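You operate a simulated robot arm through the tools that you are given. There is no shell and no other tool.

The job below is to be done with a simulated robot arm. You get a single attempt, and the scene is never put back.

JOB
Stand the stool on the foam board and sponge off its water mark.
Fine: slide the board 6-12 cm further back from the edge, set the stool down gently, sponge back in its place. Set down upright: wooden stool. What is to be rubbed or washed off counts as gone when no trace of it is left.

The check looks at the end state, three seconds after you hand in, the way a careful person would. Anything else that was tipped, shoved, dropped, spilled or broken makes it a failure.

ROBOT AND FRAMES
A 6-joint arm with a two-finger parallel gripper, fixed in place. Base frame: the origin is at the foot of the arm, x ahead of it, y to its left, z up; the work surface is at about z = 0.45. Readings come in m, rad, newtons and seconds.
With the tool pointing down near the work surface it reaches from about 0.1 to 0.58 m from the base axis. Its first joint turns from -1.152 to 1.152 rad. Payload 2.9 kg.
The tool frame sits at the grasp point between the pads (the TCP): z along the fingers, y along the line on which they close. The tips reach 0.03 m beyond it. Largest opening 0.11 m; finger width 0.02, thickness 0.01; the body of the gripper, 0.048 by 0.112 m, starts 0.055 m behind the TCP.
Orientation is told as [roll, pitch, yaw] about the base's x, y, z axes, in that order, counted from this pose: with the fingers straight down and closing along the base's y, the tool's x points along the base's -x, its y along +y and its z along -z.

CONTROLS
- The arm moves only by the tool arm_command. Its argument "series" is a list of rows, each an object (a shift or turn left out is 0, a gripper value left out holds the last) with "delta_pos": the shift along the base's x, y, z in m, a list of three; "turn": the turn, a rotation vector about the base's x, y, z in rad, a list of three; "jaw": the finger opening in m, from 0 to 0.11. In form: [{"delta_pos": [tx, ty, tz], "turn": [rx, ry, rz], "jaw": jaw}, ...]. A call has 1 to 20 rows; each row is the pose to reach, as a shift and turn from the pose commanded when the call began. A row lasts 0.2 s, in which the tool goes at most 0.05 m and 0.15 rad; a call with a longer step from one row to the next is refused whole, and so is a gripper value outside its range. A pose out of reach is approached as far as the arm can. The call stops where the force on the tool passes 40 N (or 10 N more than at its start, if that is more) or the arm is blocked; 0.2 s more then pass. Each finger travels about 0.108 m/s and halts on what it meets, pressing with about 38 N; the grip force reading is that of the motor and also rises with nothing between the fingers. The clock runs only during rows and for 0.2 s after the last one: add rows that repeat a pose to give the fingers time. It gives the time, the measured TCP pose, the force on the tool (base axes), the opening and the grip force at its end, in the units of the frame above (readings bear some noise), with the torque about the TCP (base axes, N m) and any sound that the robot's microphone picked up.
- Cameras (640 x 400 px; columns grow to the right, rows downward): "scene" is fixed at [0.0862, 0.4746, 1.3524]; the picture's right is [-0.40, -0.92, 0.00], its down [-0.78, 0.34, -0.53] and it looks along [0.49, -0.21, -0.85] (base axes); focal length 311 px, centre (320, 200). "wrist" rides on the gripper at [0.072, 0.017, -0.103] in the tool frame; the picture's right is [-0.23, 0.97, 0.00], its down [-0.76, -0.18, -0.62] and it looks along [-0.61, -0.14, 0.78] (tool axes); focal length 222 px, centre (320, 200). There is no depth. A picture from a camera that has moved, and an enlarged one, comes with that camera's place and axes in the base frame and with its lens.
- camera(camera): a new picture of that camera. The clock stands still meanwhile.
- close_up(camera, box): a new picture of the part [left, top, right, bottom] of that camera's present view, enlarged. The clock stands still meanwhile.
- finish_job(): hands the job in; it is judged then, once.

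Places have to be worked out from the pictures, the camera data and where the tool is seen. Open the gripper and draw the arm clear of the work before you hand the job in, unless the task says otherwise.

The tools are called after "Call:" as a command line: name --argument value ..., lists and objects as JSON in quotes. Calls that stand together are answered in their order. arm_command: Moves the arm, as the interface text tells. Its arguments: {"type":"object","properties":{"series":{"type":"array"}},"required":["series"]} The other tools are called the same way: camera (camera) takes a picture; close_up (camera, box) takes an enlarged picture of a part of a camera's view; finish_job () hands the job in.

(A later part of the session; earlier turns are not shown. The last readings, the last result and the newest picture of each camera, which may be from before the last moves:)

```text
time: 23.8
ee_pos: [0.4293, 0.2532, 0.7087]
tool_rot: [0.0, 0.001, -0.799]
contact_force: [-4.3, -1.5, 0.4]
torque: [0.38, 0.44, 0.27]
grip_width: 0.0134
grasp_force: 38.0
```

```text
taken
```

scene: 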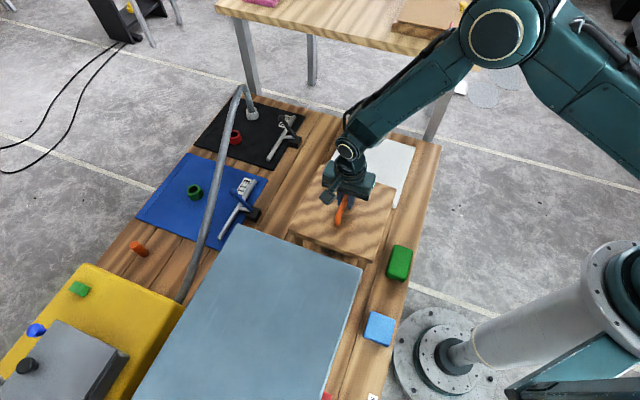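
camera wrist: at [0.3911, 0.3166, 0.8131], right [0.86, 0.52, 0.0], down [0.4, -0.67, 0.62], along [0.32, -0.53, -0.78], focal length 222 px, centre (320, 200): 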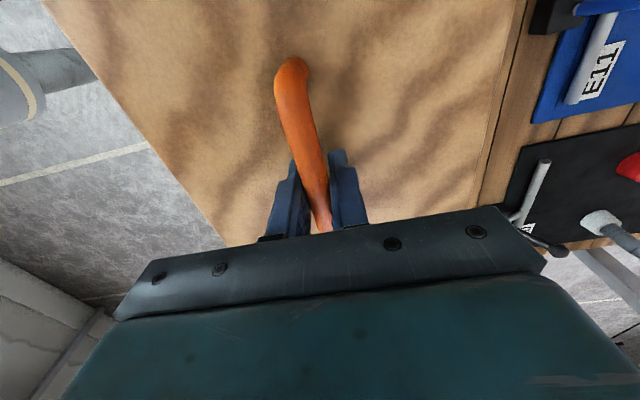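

The bar is gripped (opening 13.4 mm, 38 N). I'll lift 1.5 cm first and check the load and torque.

Call:
arm_command --series '[{"delta_pos": [0, 0, 0.003]}, {"delta_pos": [0, 0, 0.006]}, {"delta_pos": [0, 0, 0.01]}, {"delta_pos": [0, 0, 0.015]}, {"delta_pos": [0, 0, 0.015]}, {"delta_pos": [0, 0, 0.015]}]'

Call:
camera --camera "wrist"

Call:
close_up --camera "scene" --box '[260, 120, 440, 290]'

```text
time: 25.1
ee_pos: [0.4296, 0.2523, 0.7231]
tool_rot: [-0.001, -0.001, -0.799]
contact_force: [0.0, 0.0, -12.8]
torque: [-0.05, -0.02, -0.01]
grip_width: 0.0137
grasp_force: 38.5
```

```text
taken
camera wrist: at [0.3906, 0.3167, 0.8282], right [0.86, 0.52, 0.0], down [0.4, -0.67, 0.62], along [0.32, -0.53, -0.78], focal length 222 px, centre (320, 200)
```

wrist: 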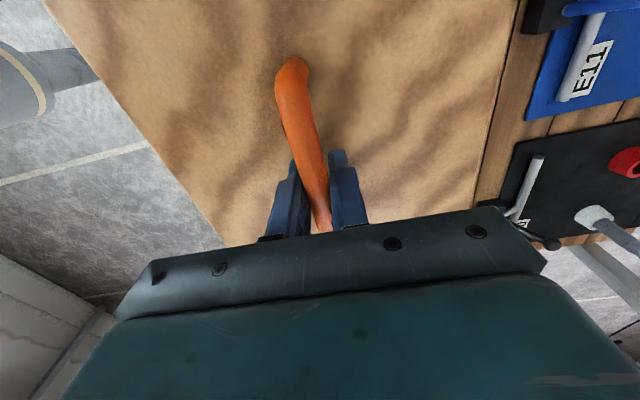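

```text
2.35 times, centred on (350, 205) of scene
camera zoom: at [0.0864, 0.4747, 1.3523], right [-0.4, -0.92, 0.0], down [-0.78, 0.34, -0.53], along [0.49, -0.21, -0.85], focal length 732 px, centre (249, 188)
```

zoom: 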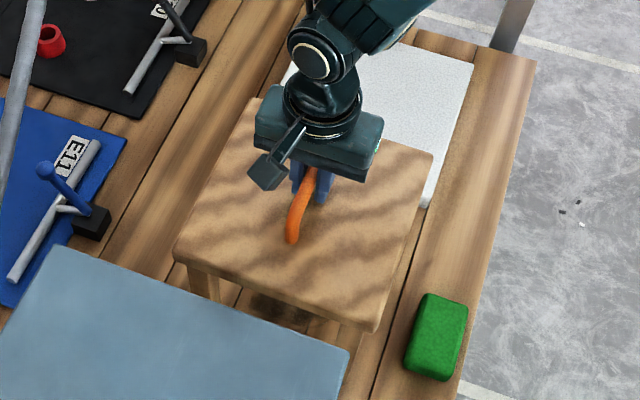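

The stool weighs about 1.3 kg (12.8 N), hangs level with near-zero torque, and its resting TCP height was z≈0.7085. I'll raise it to about 7.5 cm clearance and carry it smoothly along e over the board, toward TCP (0.646, 0.028).

Call:
arm_command --series '[{"delta_pos": [0, 0, 0.015]}, {"delta_pos": [0, 0, 0.035]}, {"delta_pos": [0, 0, 0.052]}, {"delta_pos": [0.005, -0.0052, 0.061]}, {"delta_pos": [0.0173, -0.018, 0.061]}, {"delta_pos": [0.0347, -0.036, 0.061]}, {"delta_pos": [0.052, -0.0539, 0.061]}, {"delta_pos": [0.0694, -0.072, 0.061]}, {"delta_pos": [0.0867, -0.0899, 0.061]}, {"delta_pos": [0.104, -0.1079, 0.061]}, {"delta_pos": [0.1214, -0.1259, 0.061]}, {"delta_pos": [0.1387, -0.1439, 0.061]}, {"delta_pos": [0.156, -0.1618, 0.061]}, {"delta_pos": [0.1734, -0.1799, 0.061]}, {"delta_pos": [0.1907, -0.1978, 0.061]}, {"delta_pos": [0.203, -0.2106, 0.061]}, {"delta_pos": [0.211, -0.2189, 0.061]}, {"delta_pos": [0.2163, -0.2244, 0.061]}, {"delta_pos": [0.2163, -0.2244, 0.061]}, {"delta_pos": [0.2163, -0.2244, 0.061]}]'

Call:
camera --camera "wrist"

Call:
camera --camera "scene"

Call:
close_up --camera "scene" --box '[290, 90, 460, 250]'

```text
time: 29.4
ee_pos: [0.6456, 0.0286, 0.7846]
tool_rot: [0.0, -0.001, -0.799]
contact_force: [-0.1, 0.1, -13.5]
torque: [-0.05, -0.03, 0.04]
grip_width: 0.0137
grasp_force: 37.9
```

```text
taken
camera wrist: at [0.6075, 0.092, 0.8894], right [0.86, 0.52, 0.0], down [0.4, -0.67, 0.62], along [0.32, -0.53, -0.78], focal length 222 px, centre (320, 200)
```

wrist: 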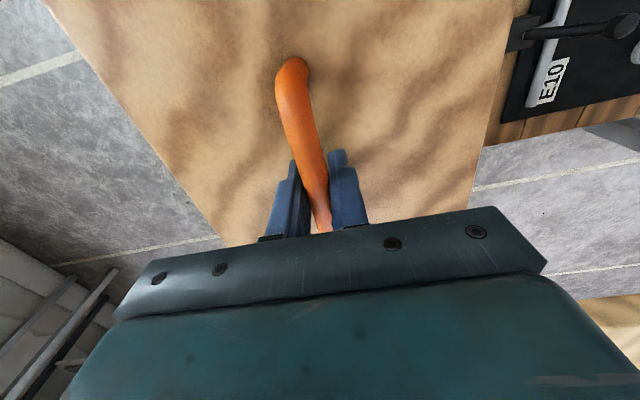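

```text
taken
```

scene: 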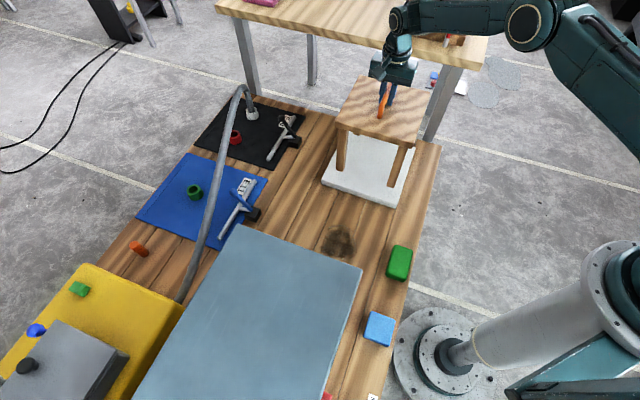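

```text
2.50 times, centred on (375, 170) of scene
camera zoom: at [0.0865, 0.4746, 1.3523], right [-0.4, -0.92, 0.0], down [-0.78, 0.34, -0.53], along [0.49, -0.21, -0.85], focal length 778 px, centre (182, 275)
```

zoom: 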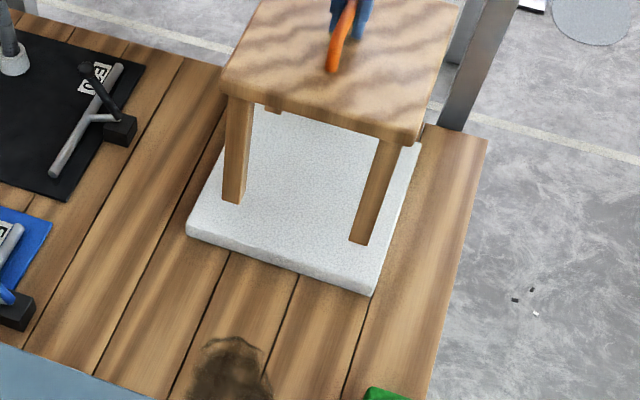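

The stool hangs level over the board and the whole mark is now visible on the table. The feet project inside the board on all sides, with about 2–2.6 cm on the near sides and 4.7–5 cm on the far sides. I'll nudge it 8 mm outward to centre it better and lower to just above the expected board height.

Call:
arm_command --series '[{"delta_pos": [0.0045, 0, -0.005]}, {"delta_pos": [0.0085, 0, -0.015]}, {"delta_pos": [0.0085, 0, -0.025]}, {"delta_pos": [0.0085, 0, -0.033]}, {"delta_pos": [0.0085, 0, -0.033]}]'

Call:
close_up --camera "scene" --box '[290, 90, 460, 250]'

```text
time: 30.6
ee_pos: [0.6547, 0.0274, 0.7516]
tool_rot: [0.001, -0.001, -0.8]
contact_force: [-0.6, -0.4, -13.5]
torque: [-0.06, -0.05, -0.01]
grip_width: 0.0135
grasp_force: 37.6
```

```text
2.50 times, centred on (375, 170) of scene
camera zoom: at [0.0865, 0.4746, 1.3523], right [-0.4, -0.92, 0.0], down [-0.78, 0.34, -0.53], along [0.49, -0.21, -0.85], focal length 778 px, centre (182, 275)
```

zoom: 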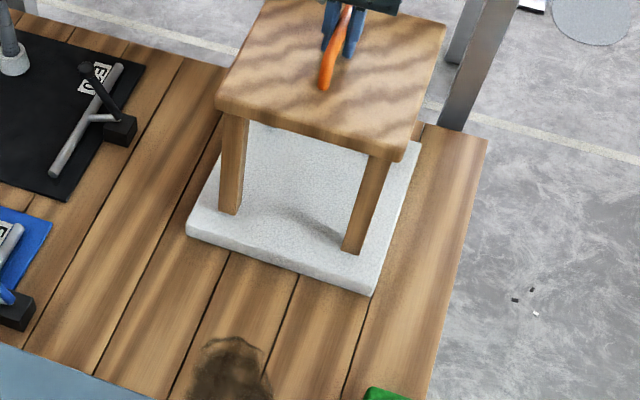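

The feet are about 1 cm above the foam and well inside its edges. I'll lower at about 1.5 mm per row, watching the vertical force for touch-down.

Call:
arm_command --series '[{"delta_pos": [0, 0, -0.002]}, {"delta_pos": [0, 0, -0.004]}, {"delta_pos": [0, 0, -0.0055]}, {"delta_pos": [0, 0, -0.007]}, {"delta_pos": [0, 0, -0.0085]}, {"delta_pos": [0, 0, -0.0085]}]'

```text
time: 31.9
ee_pos: [0.6541, 0.0276, 0.7431]
tool_rot: [0.001, -0.001, -0.799]
contact_force: [0.1, 0.0, -12.2]
torque: [-0.05, -0.05, 0.02]
grip_width: 0.0136
grasp_force: 38.3
```

The full weight is still on the arm at z=0.743, so there's no contact yet. I'll continue down in 1 mm rows.

Call:
arm_command --series '[{"delta_pos": [0, 0, -0.001]}, {"delta_pos": [0, 0, -0.002]}, {"delta_pos": [0, 0, -0.003]}, {"delta_pos": [0, 0, -0.004]}, {"delta_pos": [0, 0, -0.004]}]'

Call:
close_up --camera "scene" --box '[330, 120, 430, 220]'

```text
time: 33.1
ee_pos: [0.6544, 0.027, 0.7387]
tool_rot: [-0.001, 0.001, -0.801]
contact_force: [-0.5, -0.7, -8.3]
torque: [0.2, 0.17, 0.12]
grip_width: 0.0133
grasp_force: 38.0
```

```text
4.00 times, centred on (380, 170) of scene
camera zoom: at [0.0864, 0.4746, 1.3523], right [-0.4, -0.92, 0.0], down [-0.78, 0.34, -0.53], along [0.49, -0.21, -0.85], focal length 1245 px, centre (80, 320)
```

zoom: 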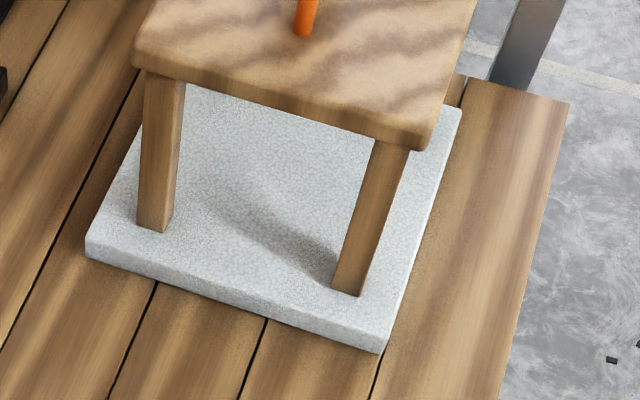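

The load has dropped to 8.3 N, so the feet began touching at z≈0.739, which puts the board top near 0.48. I'll go down another millimetre or so to take the weight off.

Call:
arm_command --series '[{"delta_pos": [0, 0, -0.0007]}, {"delta_pos": [0, 0, -0.0014]}, {"delta_pos": [0, 0, -0.0014]}, {"delta_pos": [0, 0, -0.0014]}]'

```text
time: 34.1
ee_pos: [0.6552, 0.0275, 0.7386]
tool_rot: [0.002, -0.002, -0.8]
contact_force: [-2.7, -2.0, 5.4]
torque: [0.55, 0.63, 0.1]
grip_width: 0.0133
grasp_force: 37.8
```

The weight is now fully on the board (+5 N residual). I'll ease up half a millimetre to unload, then open the fingers slowly.

Call:
arm_command --series '[{"delta_pos": [0, 0, 0.0005]}, {"delta_pos": [0, 0, 0.0005]}, {"delta_pos": [0, 0, 0.0005], "jaw": 0.02}, {"delta_pos": [0, 0, 0.0005], "jaw": 0.03}, {"delta_pos": [0, 0, 0.0005], "jaw": 0.04}, {"delta_pos": [0, 0, 0.0005], "jaw": 0.05}, {"delta_pos": [0, 0, 0.0005], "jaw": 0.05}]'

Call:
camera --camera "wrist"

Call:
close_up --camera "scene" --box '[310, 80, 450, 230]'

```text
time: 35.8
ee_pos: [0.6545, 0.0272, 0.7384]
tool_rot: [-0.001, 0.0, -0.799]
contact_force: [-0.3, -0.2, 0.2]
torque: [-0.03, -0.02, 0.01]
grip_width: 0.0502
grasp_force: 0.0
```

```text
taken
camera wrist: at [0.616, 0.092, 0.8426], right [0.86, 0.52, 0.0], down [0.4, -0.67, 0.62], along [0.32, -0.53, -0.78], focal length 222 px, centre (320, 200)
```

wrist: 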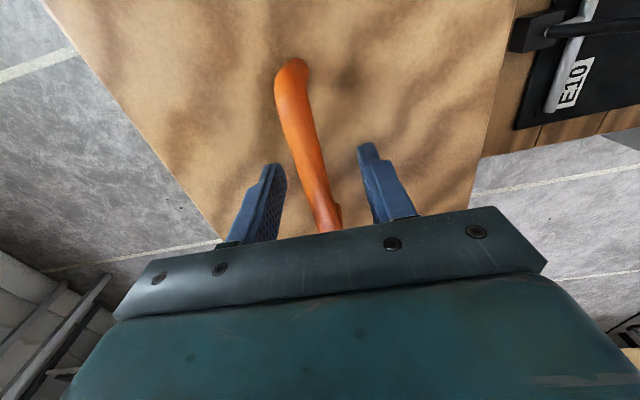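

```text
2.67 times, centred on (380, 155) of scene
camera zoom: at [0.0862, 0.4746, 1.3524], right [-0.4, -0.92, 0.0], down [-0.78, 0.34, -0.53], along [0.49, -0.21, -0.85], focal length 830 px, centre (160, 320)
```

zoom: 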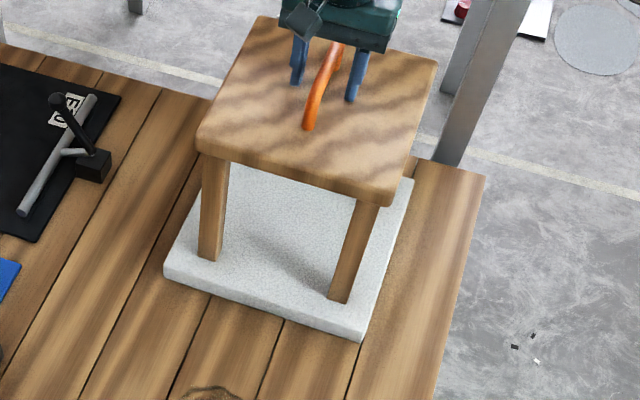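

The stool stands free on the board with zero force on the tool. I'll rise straight up clear of the handle, then travel back to the table's near side, turning to look inward at the sponges and the mark.

Call:
arm_command --series '[{"delta_pos": [0, 0, 0.03]}, {"delta_pos": [0, 0, 0.07]}, {"delta_pos": [0, 0, 0.115]}, {"delta_pos": [-0.035, 0.005, 0.125], "turn": [0, 0, 0.1309]}, {"delta_pos": [-0.075, 0.0107, 0.125], "turn": [0, 0, 0.2618]}, {"delta_pos": [-0.115, 0.0164, 0.125], "turn": [0, 0, 0.3927]}, {"delta_pos": [-0.155, 0.022, 0.125], "turn": [0, 0, 0.5236]}, {"delta_pos": [-0.195, 0.0277, 0.12], "turn": [0, 0, 0.6545]}, {"delta_pos": [-0.235, 0.0334, 0.105], "turn": [0, 0, 0.7854]}, {"delta_pos": [-0.275, 0.0391, 0.09], "turn": [0, 0, 0.9163]}, {"delta_pos": [-0.315, 0.0448, 0.075], "turn": [0, 0, 1.0472]}, {"delta_pos": [-0.355, 0.0505, 0.06], "turn": [0, 0, 1.1781]}, {"delta_pos": [-0.395, 0.0562, 0.045], "turn": [0, 0, 1.309]}, {"delta_pos": [-0.435, 0.0618, 0.03], "turn": [0, 0, 1.4399]}, {"delta_pos": [-0.4695, 0.0676, 0.012], "turn": [0, 0, 1.5708]}, {"delta_pos": [-0.4695, 0.0676, 0.012], "turn": [0, 0, 1.5708]}]'

Call:
camera --camera "wrist"

Call:
camera --camera "scene"

```text
time: 39.1
ee_pos: [0.2015, 0.1023, 0.7407]
tool_rot: [-0.001, 0.0, 0.774]
contact_force: [-0.2, -0.7, 0.4]
torque: [0.0, 0.03, -0.01]
grip_width: 0.0501
grasp_force: 0.1
out of reach, approached as far as the arm can: row 15, 16
```

```text
taken
camera wrist: at [0.1378, 0.0652, 0.8445], right [-0.52, 0.86, 0.0], down [0.67, 0.4, 0.62], along [0.53, 0.32, -0.78], focal length 222 px, centre (320, 200)
```

wrist: 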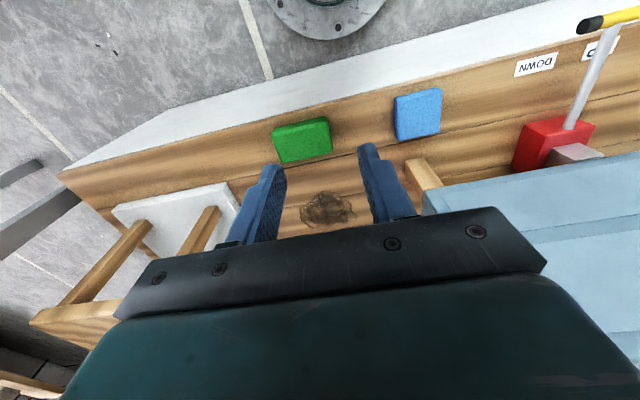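

```text
taken
```

scene: 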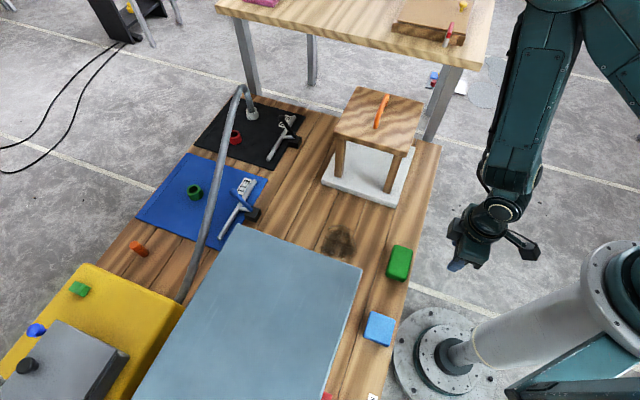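

The arm stopped at its inner limit, but the view is good: I can see both blocks, the mark, and a lever with "DOWN" labels further along that must not be touched. I'll zoom in on the blocks and the mark.

Call:
close_up --camera "wrist" --box '[250, 70, 460, 240]'

Call:
close_up --camera "wrist" --box '[440, 0, 640, 180]'

Call:
close_up --camera "scene" --box '[300, 215, 430, 355]'

```text
2.35 times, centred on (355, 155) of wrist
camera zoom: at [0.1378, 0.0652, 0.8445], right [-0.52, 0.86, 0.0], down [0.67, 0.4, 0.62], along [0.53, 0.32, -0.78], focal length 523 px, centre (238, 306)
```

zoom: 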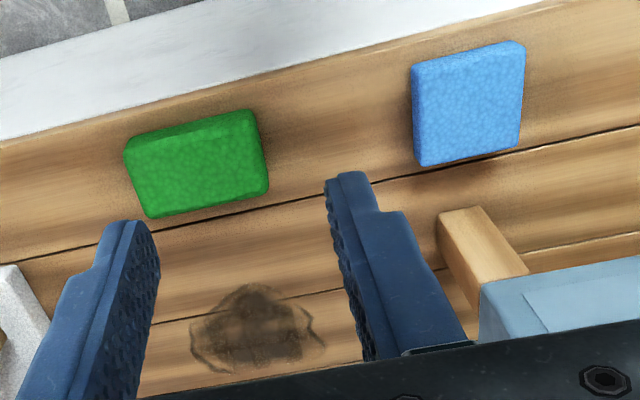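

```text
2.22 times, centred on (540, 90) of wrist
camera zoom: at [0.1378, 0.0652, 0.8445], right [-0.52, 0.86, 0.0], down [0.67, 0.4, 0.62], along [0.53, 0.32, -0.78], focal length 494 px, centre (-169, 444)
```

zoom: 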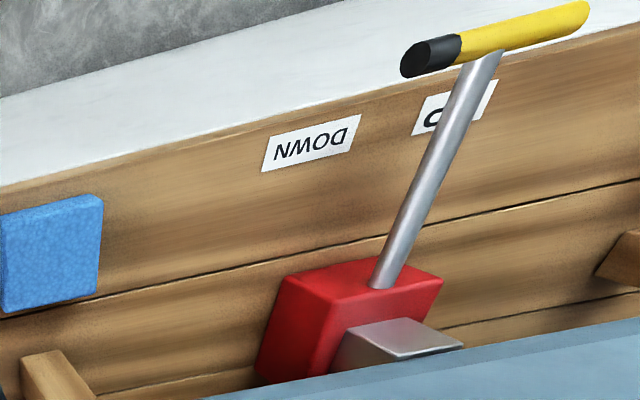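

```text
2.86 times, centred on (365, 285) of scene
camera zoom: at [0.0862, 0.4746, 1.3524], right [-0.4, -0.92, 0.0], down [-0.78, 0.34, -0.53], along [0.49, -0.21, -0.85], focal length 889 px, centre (191, -43)
```

zoom: 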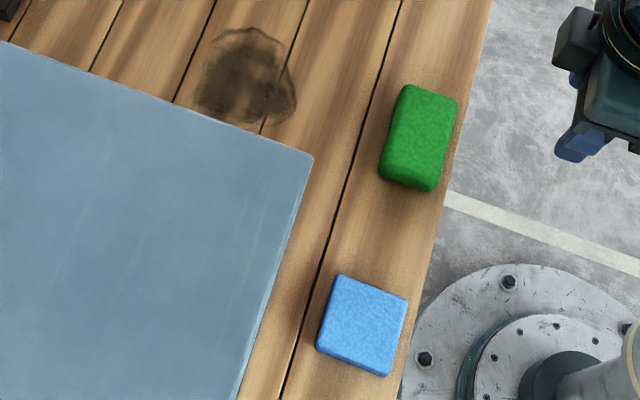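

The mark is a brown ring spanning about n 0.43–0.55, e 0.045–0.18. The green block (about 9.5×5×3 cm, rounded, porous) looks like a classic kitchen sponge and is the closest to it. I'll turn back and get a closer look at it with the wrist camera before choosing.

Call:
arm_command --series '[{"delta_pos": [0.01, 0.005, 0.0], "turn": [0, 0, -0.1428]}, {"delta_pos": [0.02, 0.015, 0.0], "turn": [0, 0, -0.2856]}, {"delta_pos": [0.025, 0.025, 0.0], "turn": [0, 0, -0.4284]}, {"delta_pos": [0.03, 0.035, 0.0], "turn": [0, 0, -0.5712]}, {"delta_pos": [0.035, 0.045, 0.0], "turn": [0, 0, -0.714]}, {"delta_pos": [0.04, 0.055, 0.0], "turn": [0, 0, -0.8568]}, {"delta_pos": [0.044, 0.065, -0.01], "turn": [0, 0, -0.9996]}, {"delta_pos": [0.044, 0.075, -0.03], "turn": [0, 0, -1.1424]}, {"delta_pos": [0.044, 0.085, -0.055], "turn": [0, 0, -1.2852]}, {"delta_pos": [0.044, 0.095, -0.085], "turn": [0, 0, -1.428]}, {"delta_pos": [0.044, 0.0988, -0.11], "turn": [0, 0, -1.5708]}, {"delta_pos": [0.044, 0.0988, -0.11], "turn": [0, 0, -1.5708]}]'

Call:
camera --camera "wrist"

Call:
camera --camera "scene"

```text
time: 41.8
ee_pos: [0.2441, 0.2031, 0.6308]
tool_rot: [0.001, -0.001, -0.799]
contact_force: [-0.3, -1.0, -0.5]
torque: [-0.01, 0.0, 0.02]
grip_width: 0.05
grasp_force: 0.0
```

```text
taken
camera wrist: at [0.206, 0.2663, 0.7359], right [0.86, 0.51, 0.0], down [0.4, -0.67, 0.62], along [0.32, -0.53, -0.78], focal length 222 px, centre (320, 200)
```

wrist: 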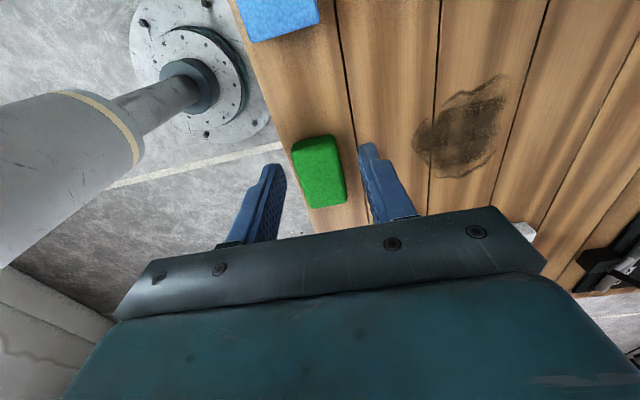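

```text
taken
```

scene: 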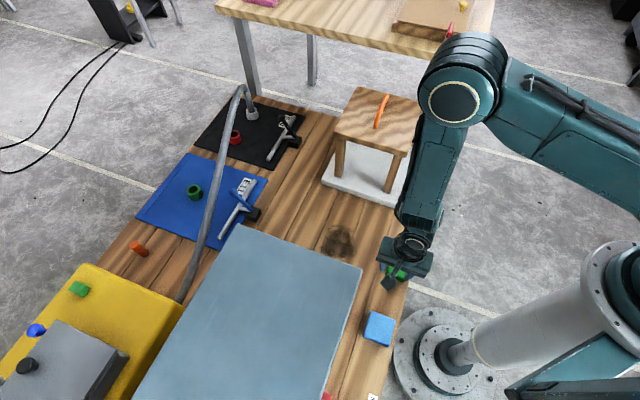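

Good view of the green block, the mark, and the edge of the blue block. I'll zoom in on all three.

Call:
close_up --camera "wrist" --box '[260, 110, 390, 220]'

Call:
close_up --camera "wrist" --box '[220, 0, 350, 80]'

Call:
close_up --camera "wrist" --box '[380, 50, 540, 200]'

```text
3.64 times, centred on (325, 165) of wrist
camera zoom: at [0.206, 0.2663, 0.7359], right [0.86, 0.51, 0.0], down [0.4, -0.67, 0.62], along [0.32, -0.53, -0.78], focal length 808 px, centre (302, 327)
```

zoom: 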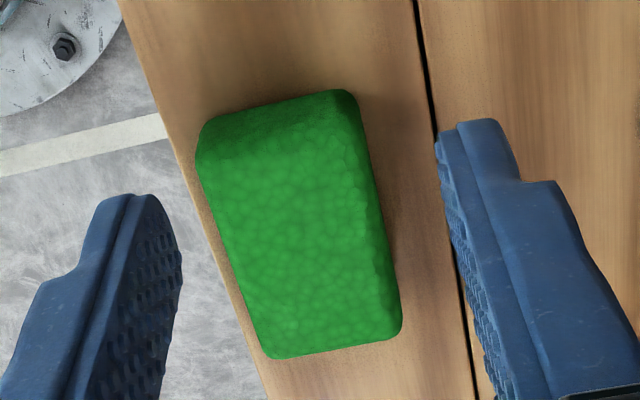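

```text
4.92 times, centred on (285, 40) of wrist
camera zoom: at [0.206, 0.2663, 0.7359], right [0.86, 0.51, 0.0], down [0.4, -0.67, 0.62], along [0.32, -0.53, -0.78], focal length 1094 px, centre (492, 988)
```

zoom: 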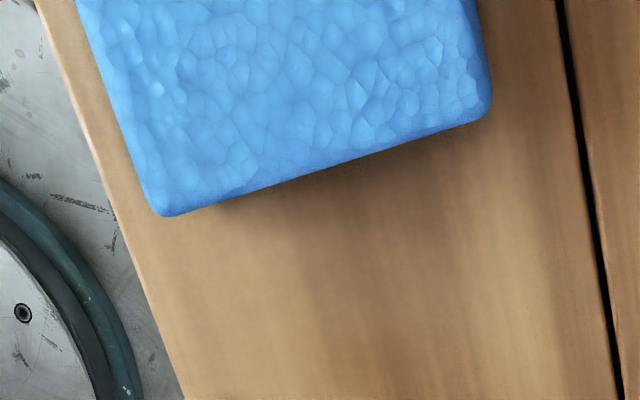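

```text
2.67 times, centred on (460, 125) of wrist
camera zoom: at [0.206, 0.2663, 0.7359], right [0.86, 0.51, 0.0], down [0.4, -0.67, 0.62], along [0.32, -0.53, -0.78], focal length 592 px, centre (-53, 400)
```

zoom: 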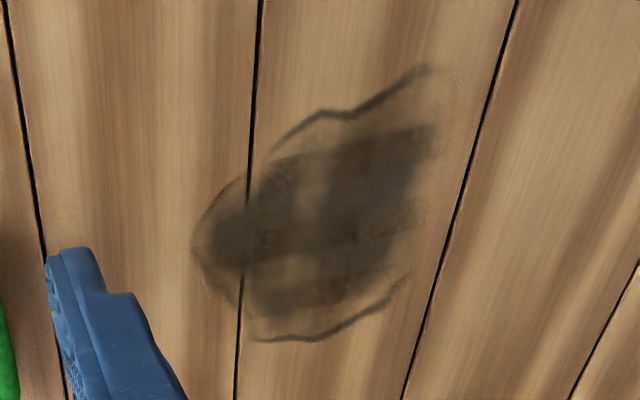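

The green block has small, soft pores like a sponge, while the blue one has coarse facets like the foam board. I'll use the green sponge: centre n≈0.298, e≈0.118, about 5.9 cm wide across n. I'll move above it at this height with the jaws opened to 8.5 cm and check alignment.

Call:
arm_command --series '[{"delta_pos": [0.016, -0.026, 0.0], "jaw": 0.06}, {"delta_pos": [0.034, -0.052, 0.0], "jaw": 0.07}, {"delta_pos": [0.0504, -0.078, 0.0], "jaw": 0.085}, {"delta_pos": [0.0504, -0.078, -0.03], "jaw": 0.085}, {"delta_pos": [0.0504, -0.078, -0.06], "jaw": 0.085}, {"delta_pos": [0.0504, -0.078, -0.06], "jaw": 0.085}]'

Call:
camera --camera "wrist"

Call:
close_up --camera "wrist" --box '[200, 60, 440, 230]'

Call:
close_up --camera "scene" --box '[340, 200, 460, 330]'

```text
time: 43.1
ee_pos: [0.2956, 0.1239, 0.5722]
tool_rot: [0.0, -0.001, -0.8]
contact_force: [-0.1, 0.3, -0.1]
torque: [-0.01, 0.02, -0.01]
grip_width: 0.0852
grasp_force: 0.0
```

```text
taken
camera wrist: at [0.2563, 0.188, 0.6769], right [0.86, 0.52, 0.0], down [0.4, -0.67, 0.62], along [0.32, -0.53, -0.78], focal length 222 px, centre (320, 200)
```

wrist: 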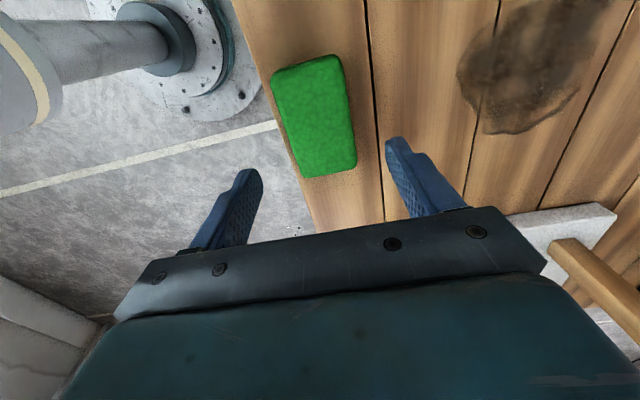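

```text
2.35 times, centred on (320, 145) of wrist
camera zoom: at [0.2563, 0.188, 0.6769], right [0.86, 0.52, 0.0], down [0.4, -0.67, 0.62], along [0.32, -0.53, -0.78], focal length 523 px, centre (320, 329)
```

zoom: 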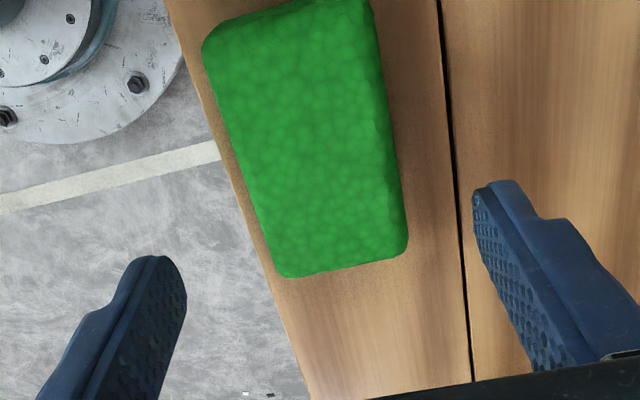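

```text
3.08 times, centred on (400, 265) of scene
camera zoom: at [0.0862, 0.4746, 1.3524], right [-0.4, -0.92, 0.0], down [-0.78, 0.34, -0.53], along [0.49, -0.21, -0.85], focal length 958 px, centre (74, 0)
```

zoom: 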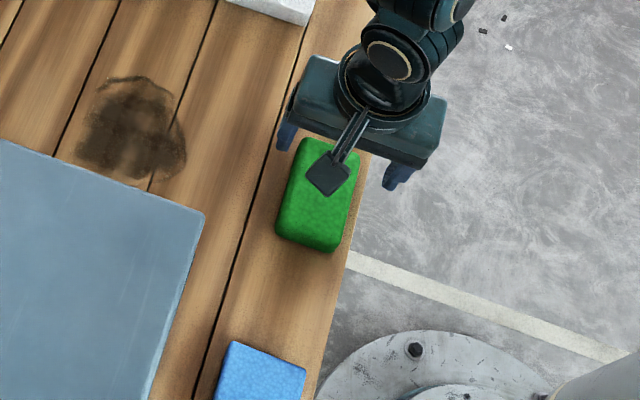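

The sponge lies between the fingers: centre n≈0.2977, e≈0.116, with the TCP at n≈0.298, e≈0.118. I'll descend so the tips stop about 1.3 cm above the table, leaving the sponge's lower part free for wiping.

Call:
arm_command --series '[{"delta_pos": [0, 0, -0.03]}, {"delta_pos": [0, 0, -0.055]}, {"delta_pos": [0, 0, -0.07]}, {"delta_pos": [0, 0, -0.078]}, {"delta_pos": [0, 0, -0.078]}]'

Call:
camera --camera "wrist"

Call:
close_up --camera "scene" --box '[350, 210, 450, 310]'

```text
time: 44.4
ee_pos: [0.2952, 0.1252, 0.4938]
tool_rot: [0.0, 0.0, -0.799]
contact_force: [0.5, -0.3, 0.3]
torque: [0.01, -0.03, 0.03]
grip_width: 0.0847
grasp_force: 0.1
```

```text
taken
camera wrist: at [0.2566, 0.1881, 0.5981], right [0.86, 0.52, 0.0], down [0.4, -0.67, 0.62], along [0.32, -0.53, -0.78], focal length 222 px, centre (320, 200)
```

wrist: 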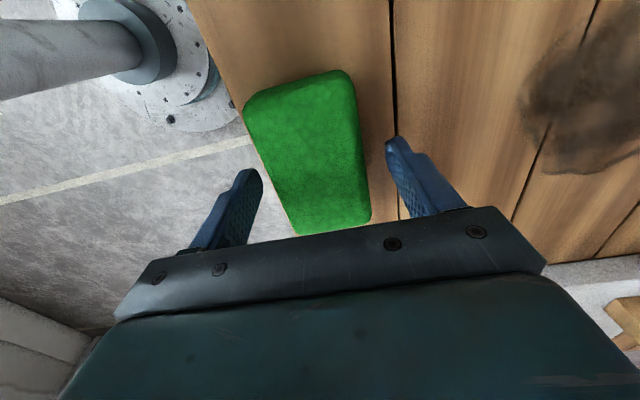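

```text
4.00 times, centred on (400, 260) of scene
camera zoom: at [0.0862, 0.4746, 1.3524], right [-0.4, -0.92, 0.0], down [-0.78, 0.34, -0.53], along [0.49, -0.21, -0.85], focal length 1245 px, centre (0, -40)
```

zoom: 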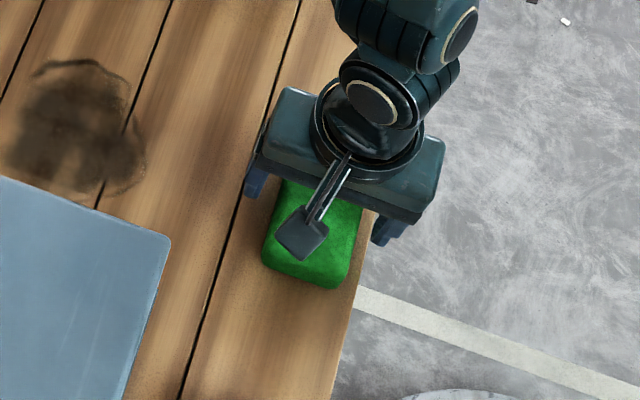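

The fingers straddle the sponge's middle with no contact. Closing gently on it now; I'll remember this exact pose for putting it back.

Call:
arm_command --series '[{"delta_pos": [0, 0, 0], "jaw": 0.075}, {"delta_pos": [0, 0, 0], "jaw": 0.065}, {"delta_pos": [0, 0, 0], "jaw": 0.055}, {"delta_pos": [0, 0, 0], "jaw": 0.045}, {"delta_pos": [0, 0, 0], "jaw": 0.04}, {"delta_pos": [0, 0, 0], "jaw": 0.04}]'

Call:
camera --camera "wrist"

Call:
close_up --camera "scene" --box '[350, 210, 450, 310]'

```text
time: 45.8
ee_pos: [0.2956, 0.1245, 0.4937]
tool_rot: [0.001, -0.001, -0.798]
contact_force: [0.4, -0.2, 0.7]
torque: [-0.01, 0.02, 0.01]
grip_width: 0.0587
grasp_force: 38.1
```

```text
taken
camera wrist: at [0.2566, 0.1881, 0.5983], right [0.86, 0.52, 0.0], down [0.4, -0.67, 0.62], along [0.32, -0.53, -0.78], focal length 222 px, centre (320, 200)
```

wrist: 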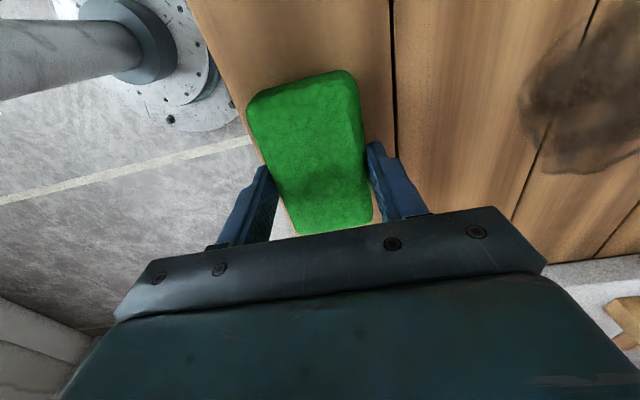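

```text
4.00 times, centred on (400, 260) of scene
camera zoom: at [0.0862, 0.4746, 1.3524], right [-0.4, -0.92, 0.0], down [-0.78, 0.34, -0.53], along [0.49, -0.21, -0.85], focal length 1245 px, centre (0, -40)
```

zoom: 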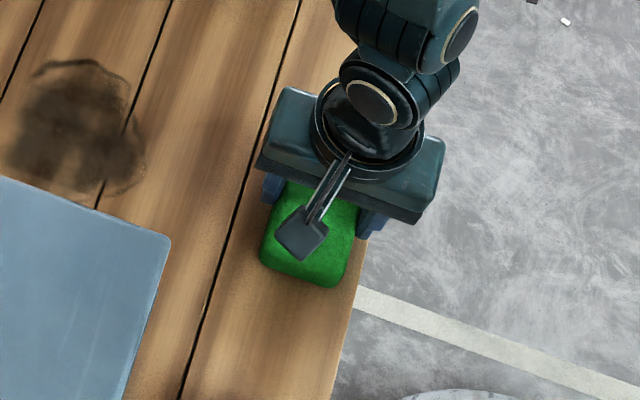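

The sponge is gripped (5.87 cm, firm). I'll lift it 6 cm, carry it over the near part of the mark at n≈0.44, e≈0.085, and come down close to the surface.

Call:
arm_command --series '[{"delta_pos": [0, 0, 0.015]}, {"delta_pos": [0, 0, 0.04]}, {"delta_pos": [0, 0, 0.06]}, {"delta_pos": [0.02, 0.0311, 0.06]}, {"delta_pos": [0.04, 0.0623, 0.06]}, {"delta_pos": [0.06, 0.0934, 0.06]}, {"delta_pos": [0.0788, 0.1227, 0.06]}, {"delta_pos": [0.0788, 0.1227, 0.04]}, {"delta_pos": [0.0788, 0.1227, 0.02]}, {"delta_pos": [0.0788, 0.1227, 0.01]}, {"delta_pos": [0.0788, 0.1227, 0.01]}]'

Call:
camera --camera "wrist"

Call:
camera --camera "scene"

Call:
close_up --camera "scene" --box '[290, 200, 420, 320]'

```text
time: 48.1
ee_pos: [0.372, 0.2464, 0.503]
tool_rot: [0.002, -0.001, -0.799]
contact_force: [0.3, -0.1, 0.4]
torque: [0.04, -0.01, -0.02]
grip_width: 0.0586
grasp_force: 37.6
```

```text
taken
camera wrist: at [0.3339, 0.311, 0.6075], right [0.86, 0.52, 0.0], down [0.4, -0.67, 0.62], along [0.32, -0.53, -0.78], focal length 222 px, centre (320, 200)
```

wrist: 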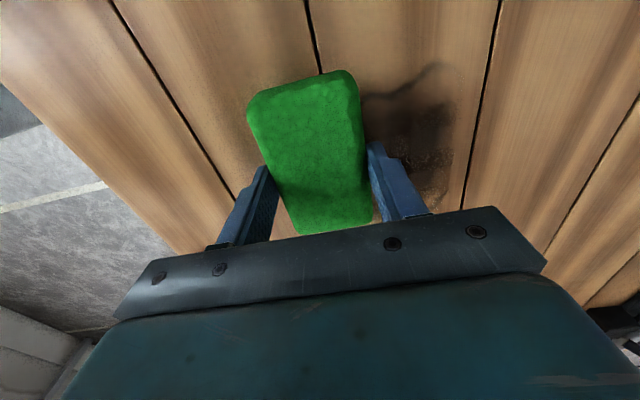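

```text
taken
```

scene: 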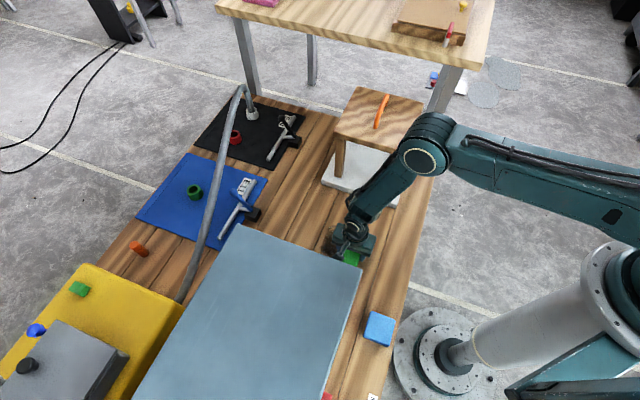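

```text
3.33 times, centred on (355, 260) of scene
camera zoom: at [0.0862, 0.4746, 1.3523], right [-0.4, -0.92, 0.0], down [-0.78, 0.34, -0.53], along [0.49, -0.21, -0.85], focal length 1038 px, centre (203, 0)
```

zoom: 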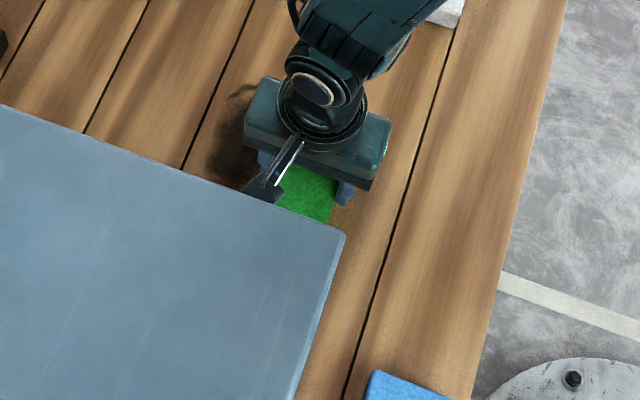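

The sponge hovers 1 cm above the near-left part of the mark, and the box edge (e≈-0.065) is about 5 cm clear of the camera mount. I'll lower until light contact.

Call:
arm_command --series '[{"delta_pos": [0, 0, -0.005]}, {"delta_pos": [0, 0, -0.008]}, {"delta_pos": [0, 0, -0.01]}, {"delta_pos": [0, 0, -0.011]}, {"delta_pos": [0, 0, -0.011]}]'

```text
time: 49.4
ee_pos: [0.3742, 0.2465, 0.4941]
tool_rot: [0.0, 0.0, -0.799]
contact_force: [-7.7, -6.1, 34.2]
torque: [-0.24, 0.37, 0.01]
grip_width: 0.0586
grasp_force: 37.7
```

Contact gives 34 N, which is more than needed, so I'll raise 1.5 mm for a gentler press of about 12 N. Then I'll rub forward and back along n at e≈0.085.

Call:
arm_command --series '[{"delta_pos": [0, 0, 0.0015]}, {"delta_pos": [-0.0072, -0.007, 0.0015]}, {"delta_pos": [0.0036, 0.0035, 0.0015]}, {"delta_pos": [0.0143, 0.0139, 0.0015]}, {"delta_pos": [0.0251, 0.0244, 0.0015]}, {"delta_pos": [0.0359, 0.0349, 0.0015]}, {"delta_pos": [0.0466, 0.0453, 0.0015]}, {"delta_pos": [0.0574, 0.0558, 0.0015]}, {"delta_pos": [0.0681, 0.0662, 0.0015]}, {"delta_pos": [0.0789, 0.0767, 0.0015]}, {"delta_pos": [0.0681, 0.0662, 0.0015]}, {"delta_pos": [0.0538, 0.0523, 0.0015]}, {"delta_pos": [0.0394, 0.0383, 0.0015]}, {"delta_pos": [0.0251, 0.0244, 0.0015]}, {"delta_pos": [0.0108, 0.0105, 0.0015]}, {"delta_pos": [0, 0, 0.0015]}]'

Call:
camera --camera "wrist"

Call:
close_up --camera "scene" --box '[290, 200, 420, 320]'

```text
time: 50.1
ee_pos: [0.3698, 0.2439, 0.4941]
tool_rot: [-0.019, -0.001, -0.8]
contact_force: [-4.3, -3.1, 13.8]
torque: [0.09, -0.16, 0.02]
grip_width: 0.0588
grasp_force: 37.4
stopped in row 3: the force on the tool passed its limit at 56 N (the readings are from after the stop); the commanded pose is now the measured one
```

```text
taken
camera wrist: at [0.3323, 0.3084, 0.5974], right [0.86, 0.51, -0.02], down [0.41, -0.66, 0.63], along [0.31, -0.54, -0.78], focal length 222 px, centre (320, 200)
```

wrist: 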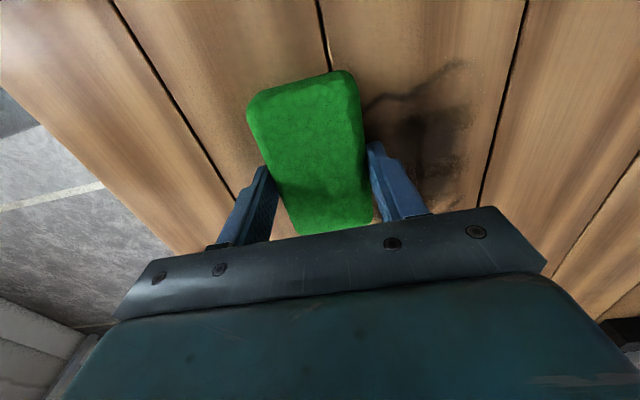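

```text
3.33 times, centred on (355, 260) of scene
camera zoom: at [0.086, 0.4744, 1.3524], right [-0.4, -0.92, 0.0], down [-0.78, 0.34, -0.53], along [0.49, -0.21, -0.85], focal length 1038 px, centre (203, 0)
```

zoom: 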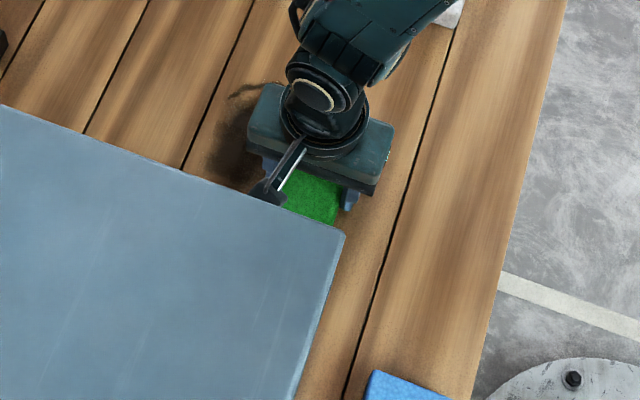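

The force spiked to 56 N on reversing, so the sponge drags hard and I need a much lighter press. I'll lift 3 mm, remove the slight tilt, and re-read the forces.

Call:
arm_command --series '[{"delta_pos": [0, 0, 0.0015], "turn": [0.01, 0.0, 0]}, {"delta_pos": [0, 0, 0.003], "turn": [0.019, 0.001, 0]}, {"delta_pos": [0, 0, 0.003], "turn": [0.019, 0.001, 0]}, {"delta_pos": [0, 0, 0.003], "turn": [0.019, 0.001, 0]}]'

Call:
close_up --camera "wrist" --box '[220, 40, 480, 230]'

```text
time: 51.1
ee_pos: [0.3699, 0.2432, 0.496]
tool_rot: [-0.005, 0.014, -0.802]
contact_force: [-0.2, 0.6, -0.8]
torque: [0.01, 0.0, 0.0]
grip_width: 0.0587
grasp_force: 37.4
```

```text
2.11 times, centred on (350, 135) of wrist
camera zoom: at [0.3325, 0.3063, 0.601], right [0.86, 0.51, -0.01], down [0.41, -0.67, 0.61], along [0.31, -0.53, -0.79], focal length 468 px, centre (257, 337)
```

zoom: 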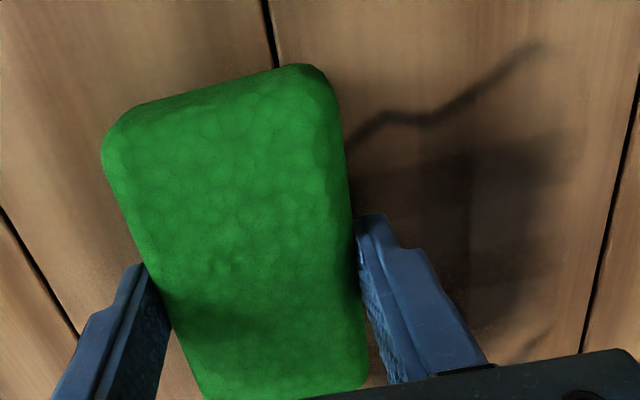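

No contact now at z≈0.497, and the sponge hasn't shifted in the grip. I'll remove the remaining small tilt and lower in half-millimetre steps to find a light contact of a few newtons.

Call:
arm_command --series '[{"delta_pos": [0, 0, 0], "turn": [-0.005, -0.0139, 0]}, {"delta_pos": [0, 0, -0.0008], "turn": [-0.005, -0.0139, 0]}, {"delta_pos": [0, 0, -0.0015], "turn": [-0.005, -0.0139, 0]}, {"delta_pos": [0, 0, -0.0015], "turn": [-0.005, -0.0139, 0]}]'

```text
time: 52.1
ee_pos: [0.3688, 0.2428, 0.4937]
tool_rot: [0.002, 0.001, -0.8]
contact_force: [0.7, 0.0, 0.6]
torque: [-0.02, -0.02, -0.01]
grip_width: 0.0584
grasp_force: 38.1
```

Level now and still no contact. Continuing down in 0.5 mm steps.

Call:
arm_command --series '[{"delta_pos": [0, 0, -0.0005]}, {"delta_pos": [0, 0, -0.001]}, {"delta_pos": [0, 0, -0.001]}]'

```text
time: 53.0
ee_pos: [0.3699, 0.243, 0.4939]
tool_rot: [0.003, 0.001, -0.802]
contact_force: [0.2, 0.7, 7.3]
torque: [-0.16, 0.15, -0.02]
grip_width: 0.0585
grasp_force: 38.2
```

Light contact at 7 N. Now one slow forward stroke along n of about 11.5 cm at this height.

Call:
arm_command --series '[{"delta_pos": [0.0036, 0.0035, 0]}, {"delta_pos": [0.0086, 0.0084, 0]}, {"delta_pos": [0.0143, 0.0139, 0]}, {"delta_pos": [0.0215, 0.0209, 0]}, {"delta_pos": [0.0287, 0.0279, 0]}, {"delta_pos": [0.0359, 0.0349, 0]}, {"delta_pos": [0.043, 0.0418, 0]}, {"delta_pos": [0.0502, 0.0488, 0]}, {"delta_pos": [0.0574, 0.0558, 0]}, {"delta_pos": [0.0645, 0.0627, 0]}, {"delta_pos": [0.0717, 0.0697, 0]}, {"delta_pos": [0.0789, 0.0767, 0]}, {"delta_pos": [0.0825, 0.0802, 0]}]'

Call:
camera --camera "wrist"

Call:
close_up --camera "scene" --box '[290, 200, 420, 320]'

```text
time: 53.4
ee_pos: [0.3704, 0.2437, 0.4918]
tool_rot: [-0.013, 0.002, -0.802]
contact_force: [-3.4, -3.5, 13.4]
torque: [0.05, -0.19, 0.02]
grip_width: 0.0587
grasp_force: 38.0
stopped in row 2: the force on the tool passed its limit at 48 N (the readings are from after the stop); the commanded pose is now the measured one
```

```text
taken
camera wrist: at [0.3334, 0.3085, 0.5976], right [0.86, 0.51, -0.01], down [0.41, -0.67, 0.62], along [0.31, -0.54, -0.78], focal length 222 px, centre (320, 200)
```

wrist: 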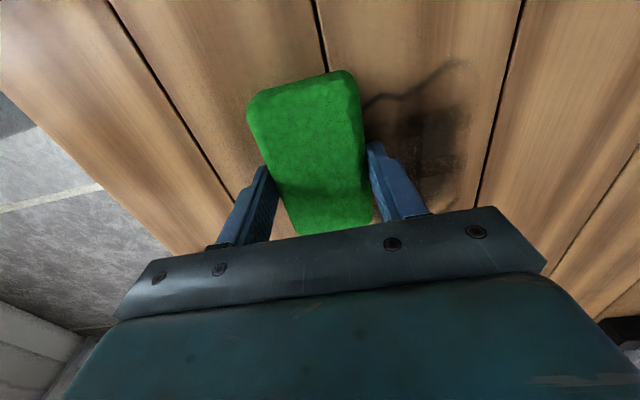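

```text
3.33 times, centred on (355, 260) of scene
camera zoom: at [0.086, 0.4745, 1.3524], right [-0.4, -0.92, 0.0], down [-0.78, 0.34, -0.53], along [0.49, -0.21, -0.85], focal length 1038 px, centre (203, 0)
```

zoom: 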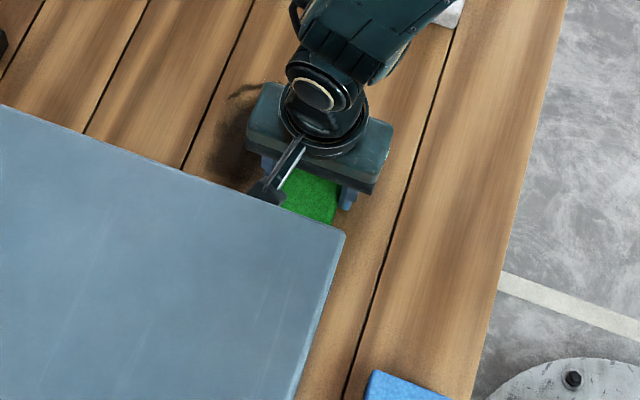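

Pushing outward makes the sponge dig in, while the earlier inward motion slid freely. So I'll wipe with pull strokes toward the base instead: lift, level the tool, go to the far side of the mark, and touch down lightly there.

Call:
arm_command --series '[{"delta_pos": [0, 0, 0.005], "turn": [0.0076, -0.0107, 0]}, {"delta_pos": [0, 0, 0.012], "turn": [0.0076, -0.0107, 0]}, {"delta_pos": [0.02, 0.0195, 0.012], "turn": [0.0076, -0.0107, 0]}, {"delta_pos": [0.045, 0.0438, 0.012], "turn": [0.0076, -0.0107, 0]}, {"delta_pos": [0.0653, 0.0635, 0.012], "turn": [0.0076, -0.0107, 0]}, {"delta_pos": [0.0803, 0.0781, 0.012], "turn": [0.0076, -0.0107, 0]}, {"delta_pos": [0.0803, 0.0781, 0.012], "turn": [0.0076, -0.0107, 0]}]'

Call:
camera --camera "wrist"

Call:
close_up --camera "wrist" --box '[100, 0, 400, 200]'

Call:
camera --camera "scene"

```text
time: 55.0
ee_pos: [0.4506, 0.322, 0.5047]
tool_rot: [0.0, 0.0, -0.801]
contact_force: [-0.9, 0.9, 0.5]
torque: [-0.02, 0.01, 0.01]
grip_width: 0.059
grasp_force: 38.0
```

```text
taken
camera wrist: at [0.4117, 0.3859, 0.6083], right [0.86, 0.51, 0.0], down [0.4, -0.67, 0.62], along [0.32, -0.54, -0.78], focal length 222 px, centre (320, 200)
```

wrist: 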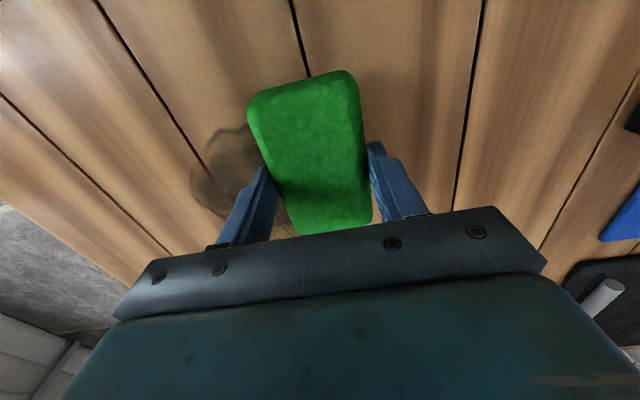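

```text
2.00 times, centred on (250, 100) of wrist
camera zoom: at [0.4117, 0.3859, 0.6083], right [0.86, 0.51, 0.0], down [0.4, -0.67, 0.62], along [0.32, -0.54, -0.78], focal length 444 px, centre (460, 400)
```

zoom: 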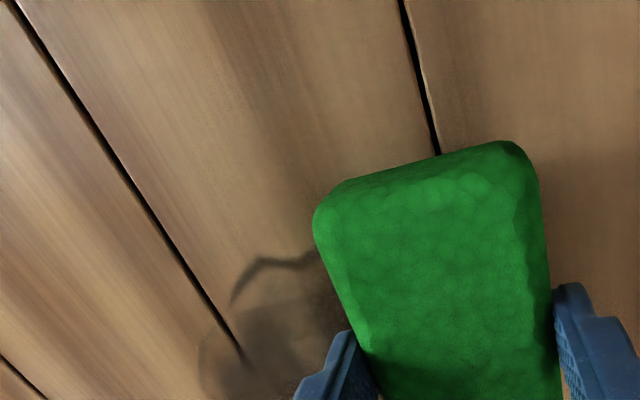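

```text
taken
```

scene: 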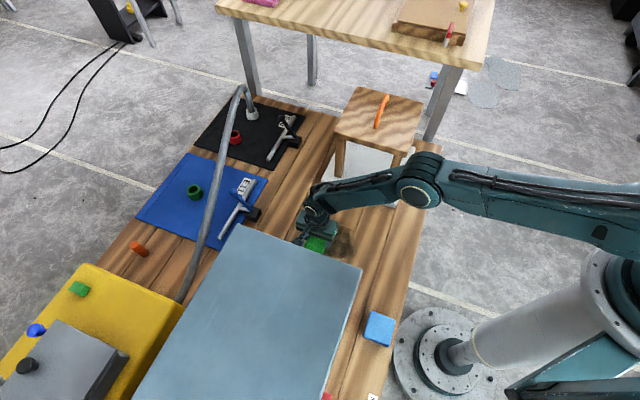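

Level and clear at the far side (n≈0.547, e≈0.083). I'll lower carefully to find light contact here.

Call:
arm_command --series '[{"delta_pos": [0, 0, -0.004]}, {"delta_pos": [0, 0, -0.007]}, {"delta_pos": [0, 0, -0.008]}, {"delta_pos": [0, 0, -0.0085]}, {"delta_pos": [0, 0, -0.0085]}]'

```text
time: 56.2
ee_pos: [0.4505, 0.3206, 0.4974]
tool_rot: [0.0, -0.001, -0.802]
contact_force: [0.8, 0.8, -0.2]
torque: [-0.03, 0.02, -0.04]
grip_width: 0.0586
grasp_force: 38.0
```

No contact yet at commanded z≈0.4953. A further millimetre in half-mm steps.

Call:
arm_command --series '[{"delta_pos": [0, 0, -0.0006]}, {"delta_pos": [0, 0, -0.0012]}, {"delta_pos": [0, 0, -0.0012]}]'

```text
time: 57.0
ee_pos: [0.4509, 0.3218, 0.4933]
tool_rot: [0.0, 0.001, -0.803]
contact_force: [0.1, -0.6, 0.2]
torque: [0.01, 0.02, -0.01]
grip_width: 0.0586
grasp_force: 38.4
```

Call:
arm_command --series '[{"delta_pos": [0, 0, -0.0005]}, {"delta_pos": [0, 0, -0.001]}, {"delta_pos": [0, 0, -0.001]}]'

```text
time: 57.8
ee_pos: [0.4501, 0.3216, 0.4928]
tool_rot: [0.001, -0.001, -0.803]
contact_force: [0.2, 0.3, -0.1]
torque: [0.0, 0.01, -0.02]
grip_width: 0.0585
grasp_force: 38.2
```

Still no contact at commanded z≈0.4931, so the last height reading was a bit off. I'll go down another 1.5 mm in small steps.

Call:
arm_command --series '[{"delta_pos": [0, 0, -0.0005]}, {"delta_pos": [0, 0, -0.001]}, {"delta_pos": [0, 0, -0.0015]}, {"delta_pos": [0, 0, -0.0015]}]'

```text
time: 58.8
ee_pos: [0.4509, 0.3212, 0.4932]
tool_rot: [-0.001, 0.0, -0.802]
contact_force: [-8.3, -2.2, 15.6]
torque: [-0.19, 0.4, 0.04]
grip_width: 0.0586
grasp_force: 37.5
```

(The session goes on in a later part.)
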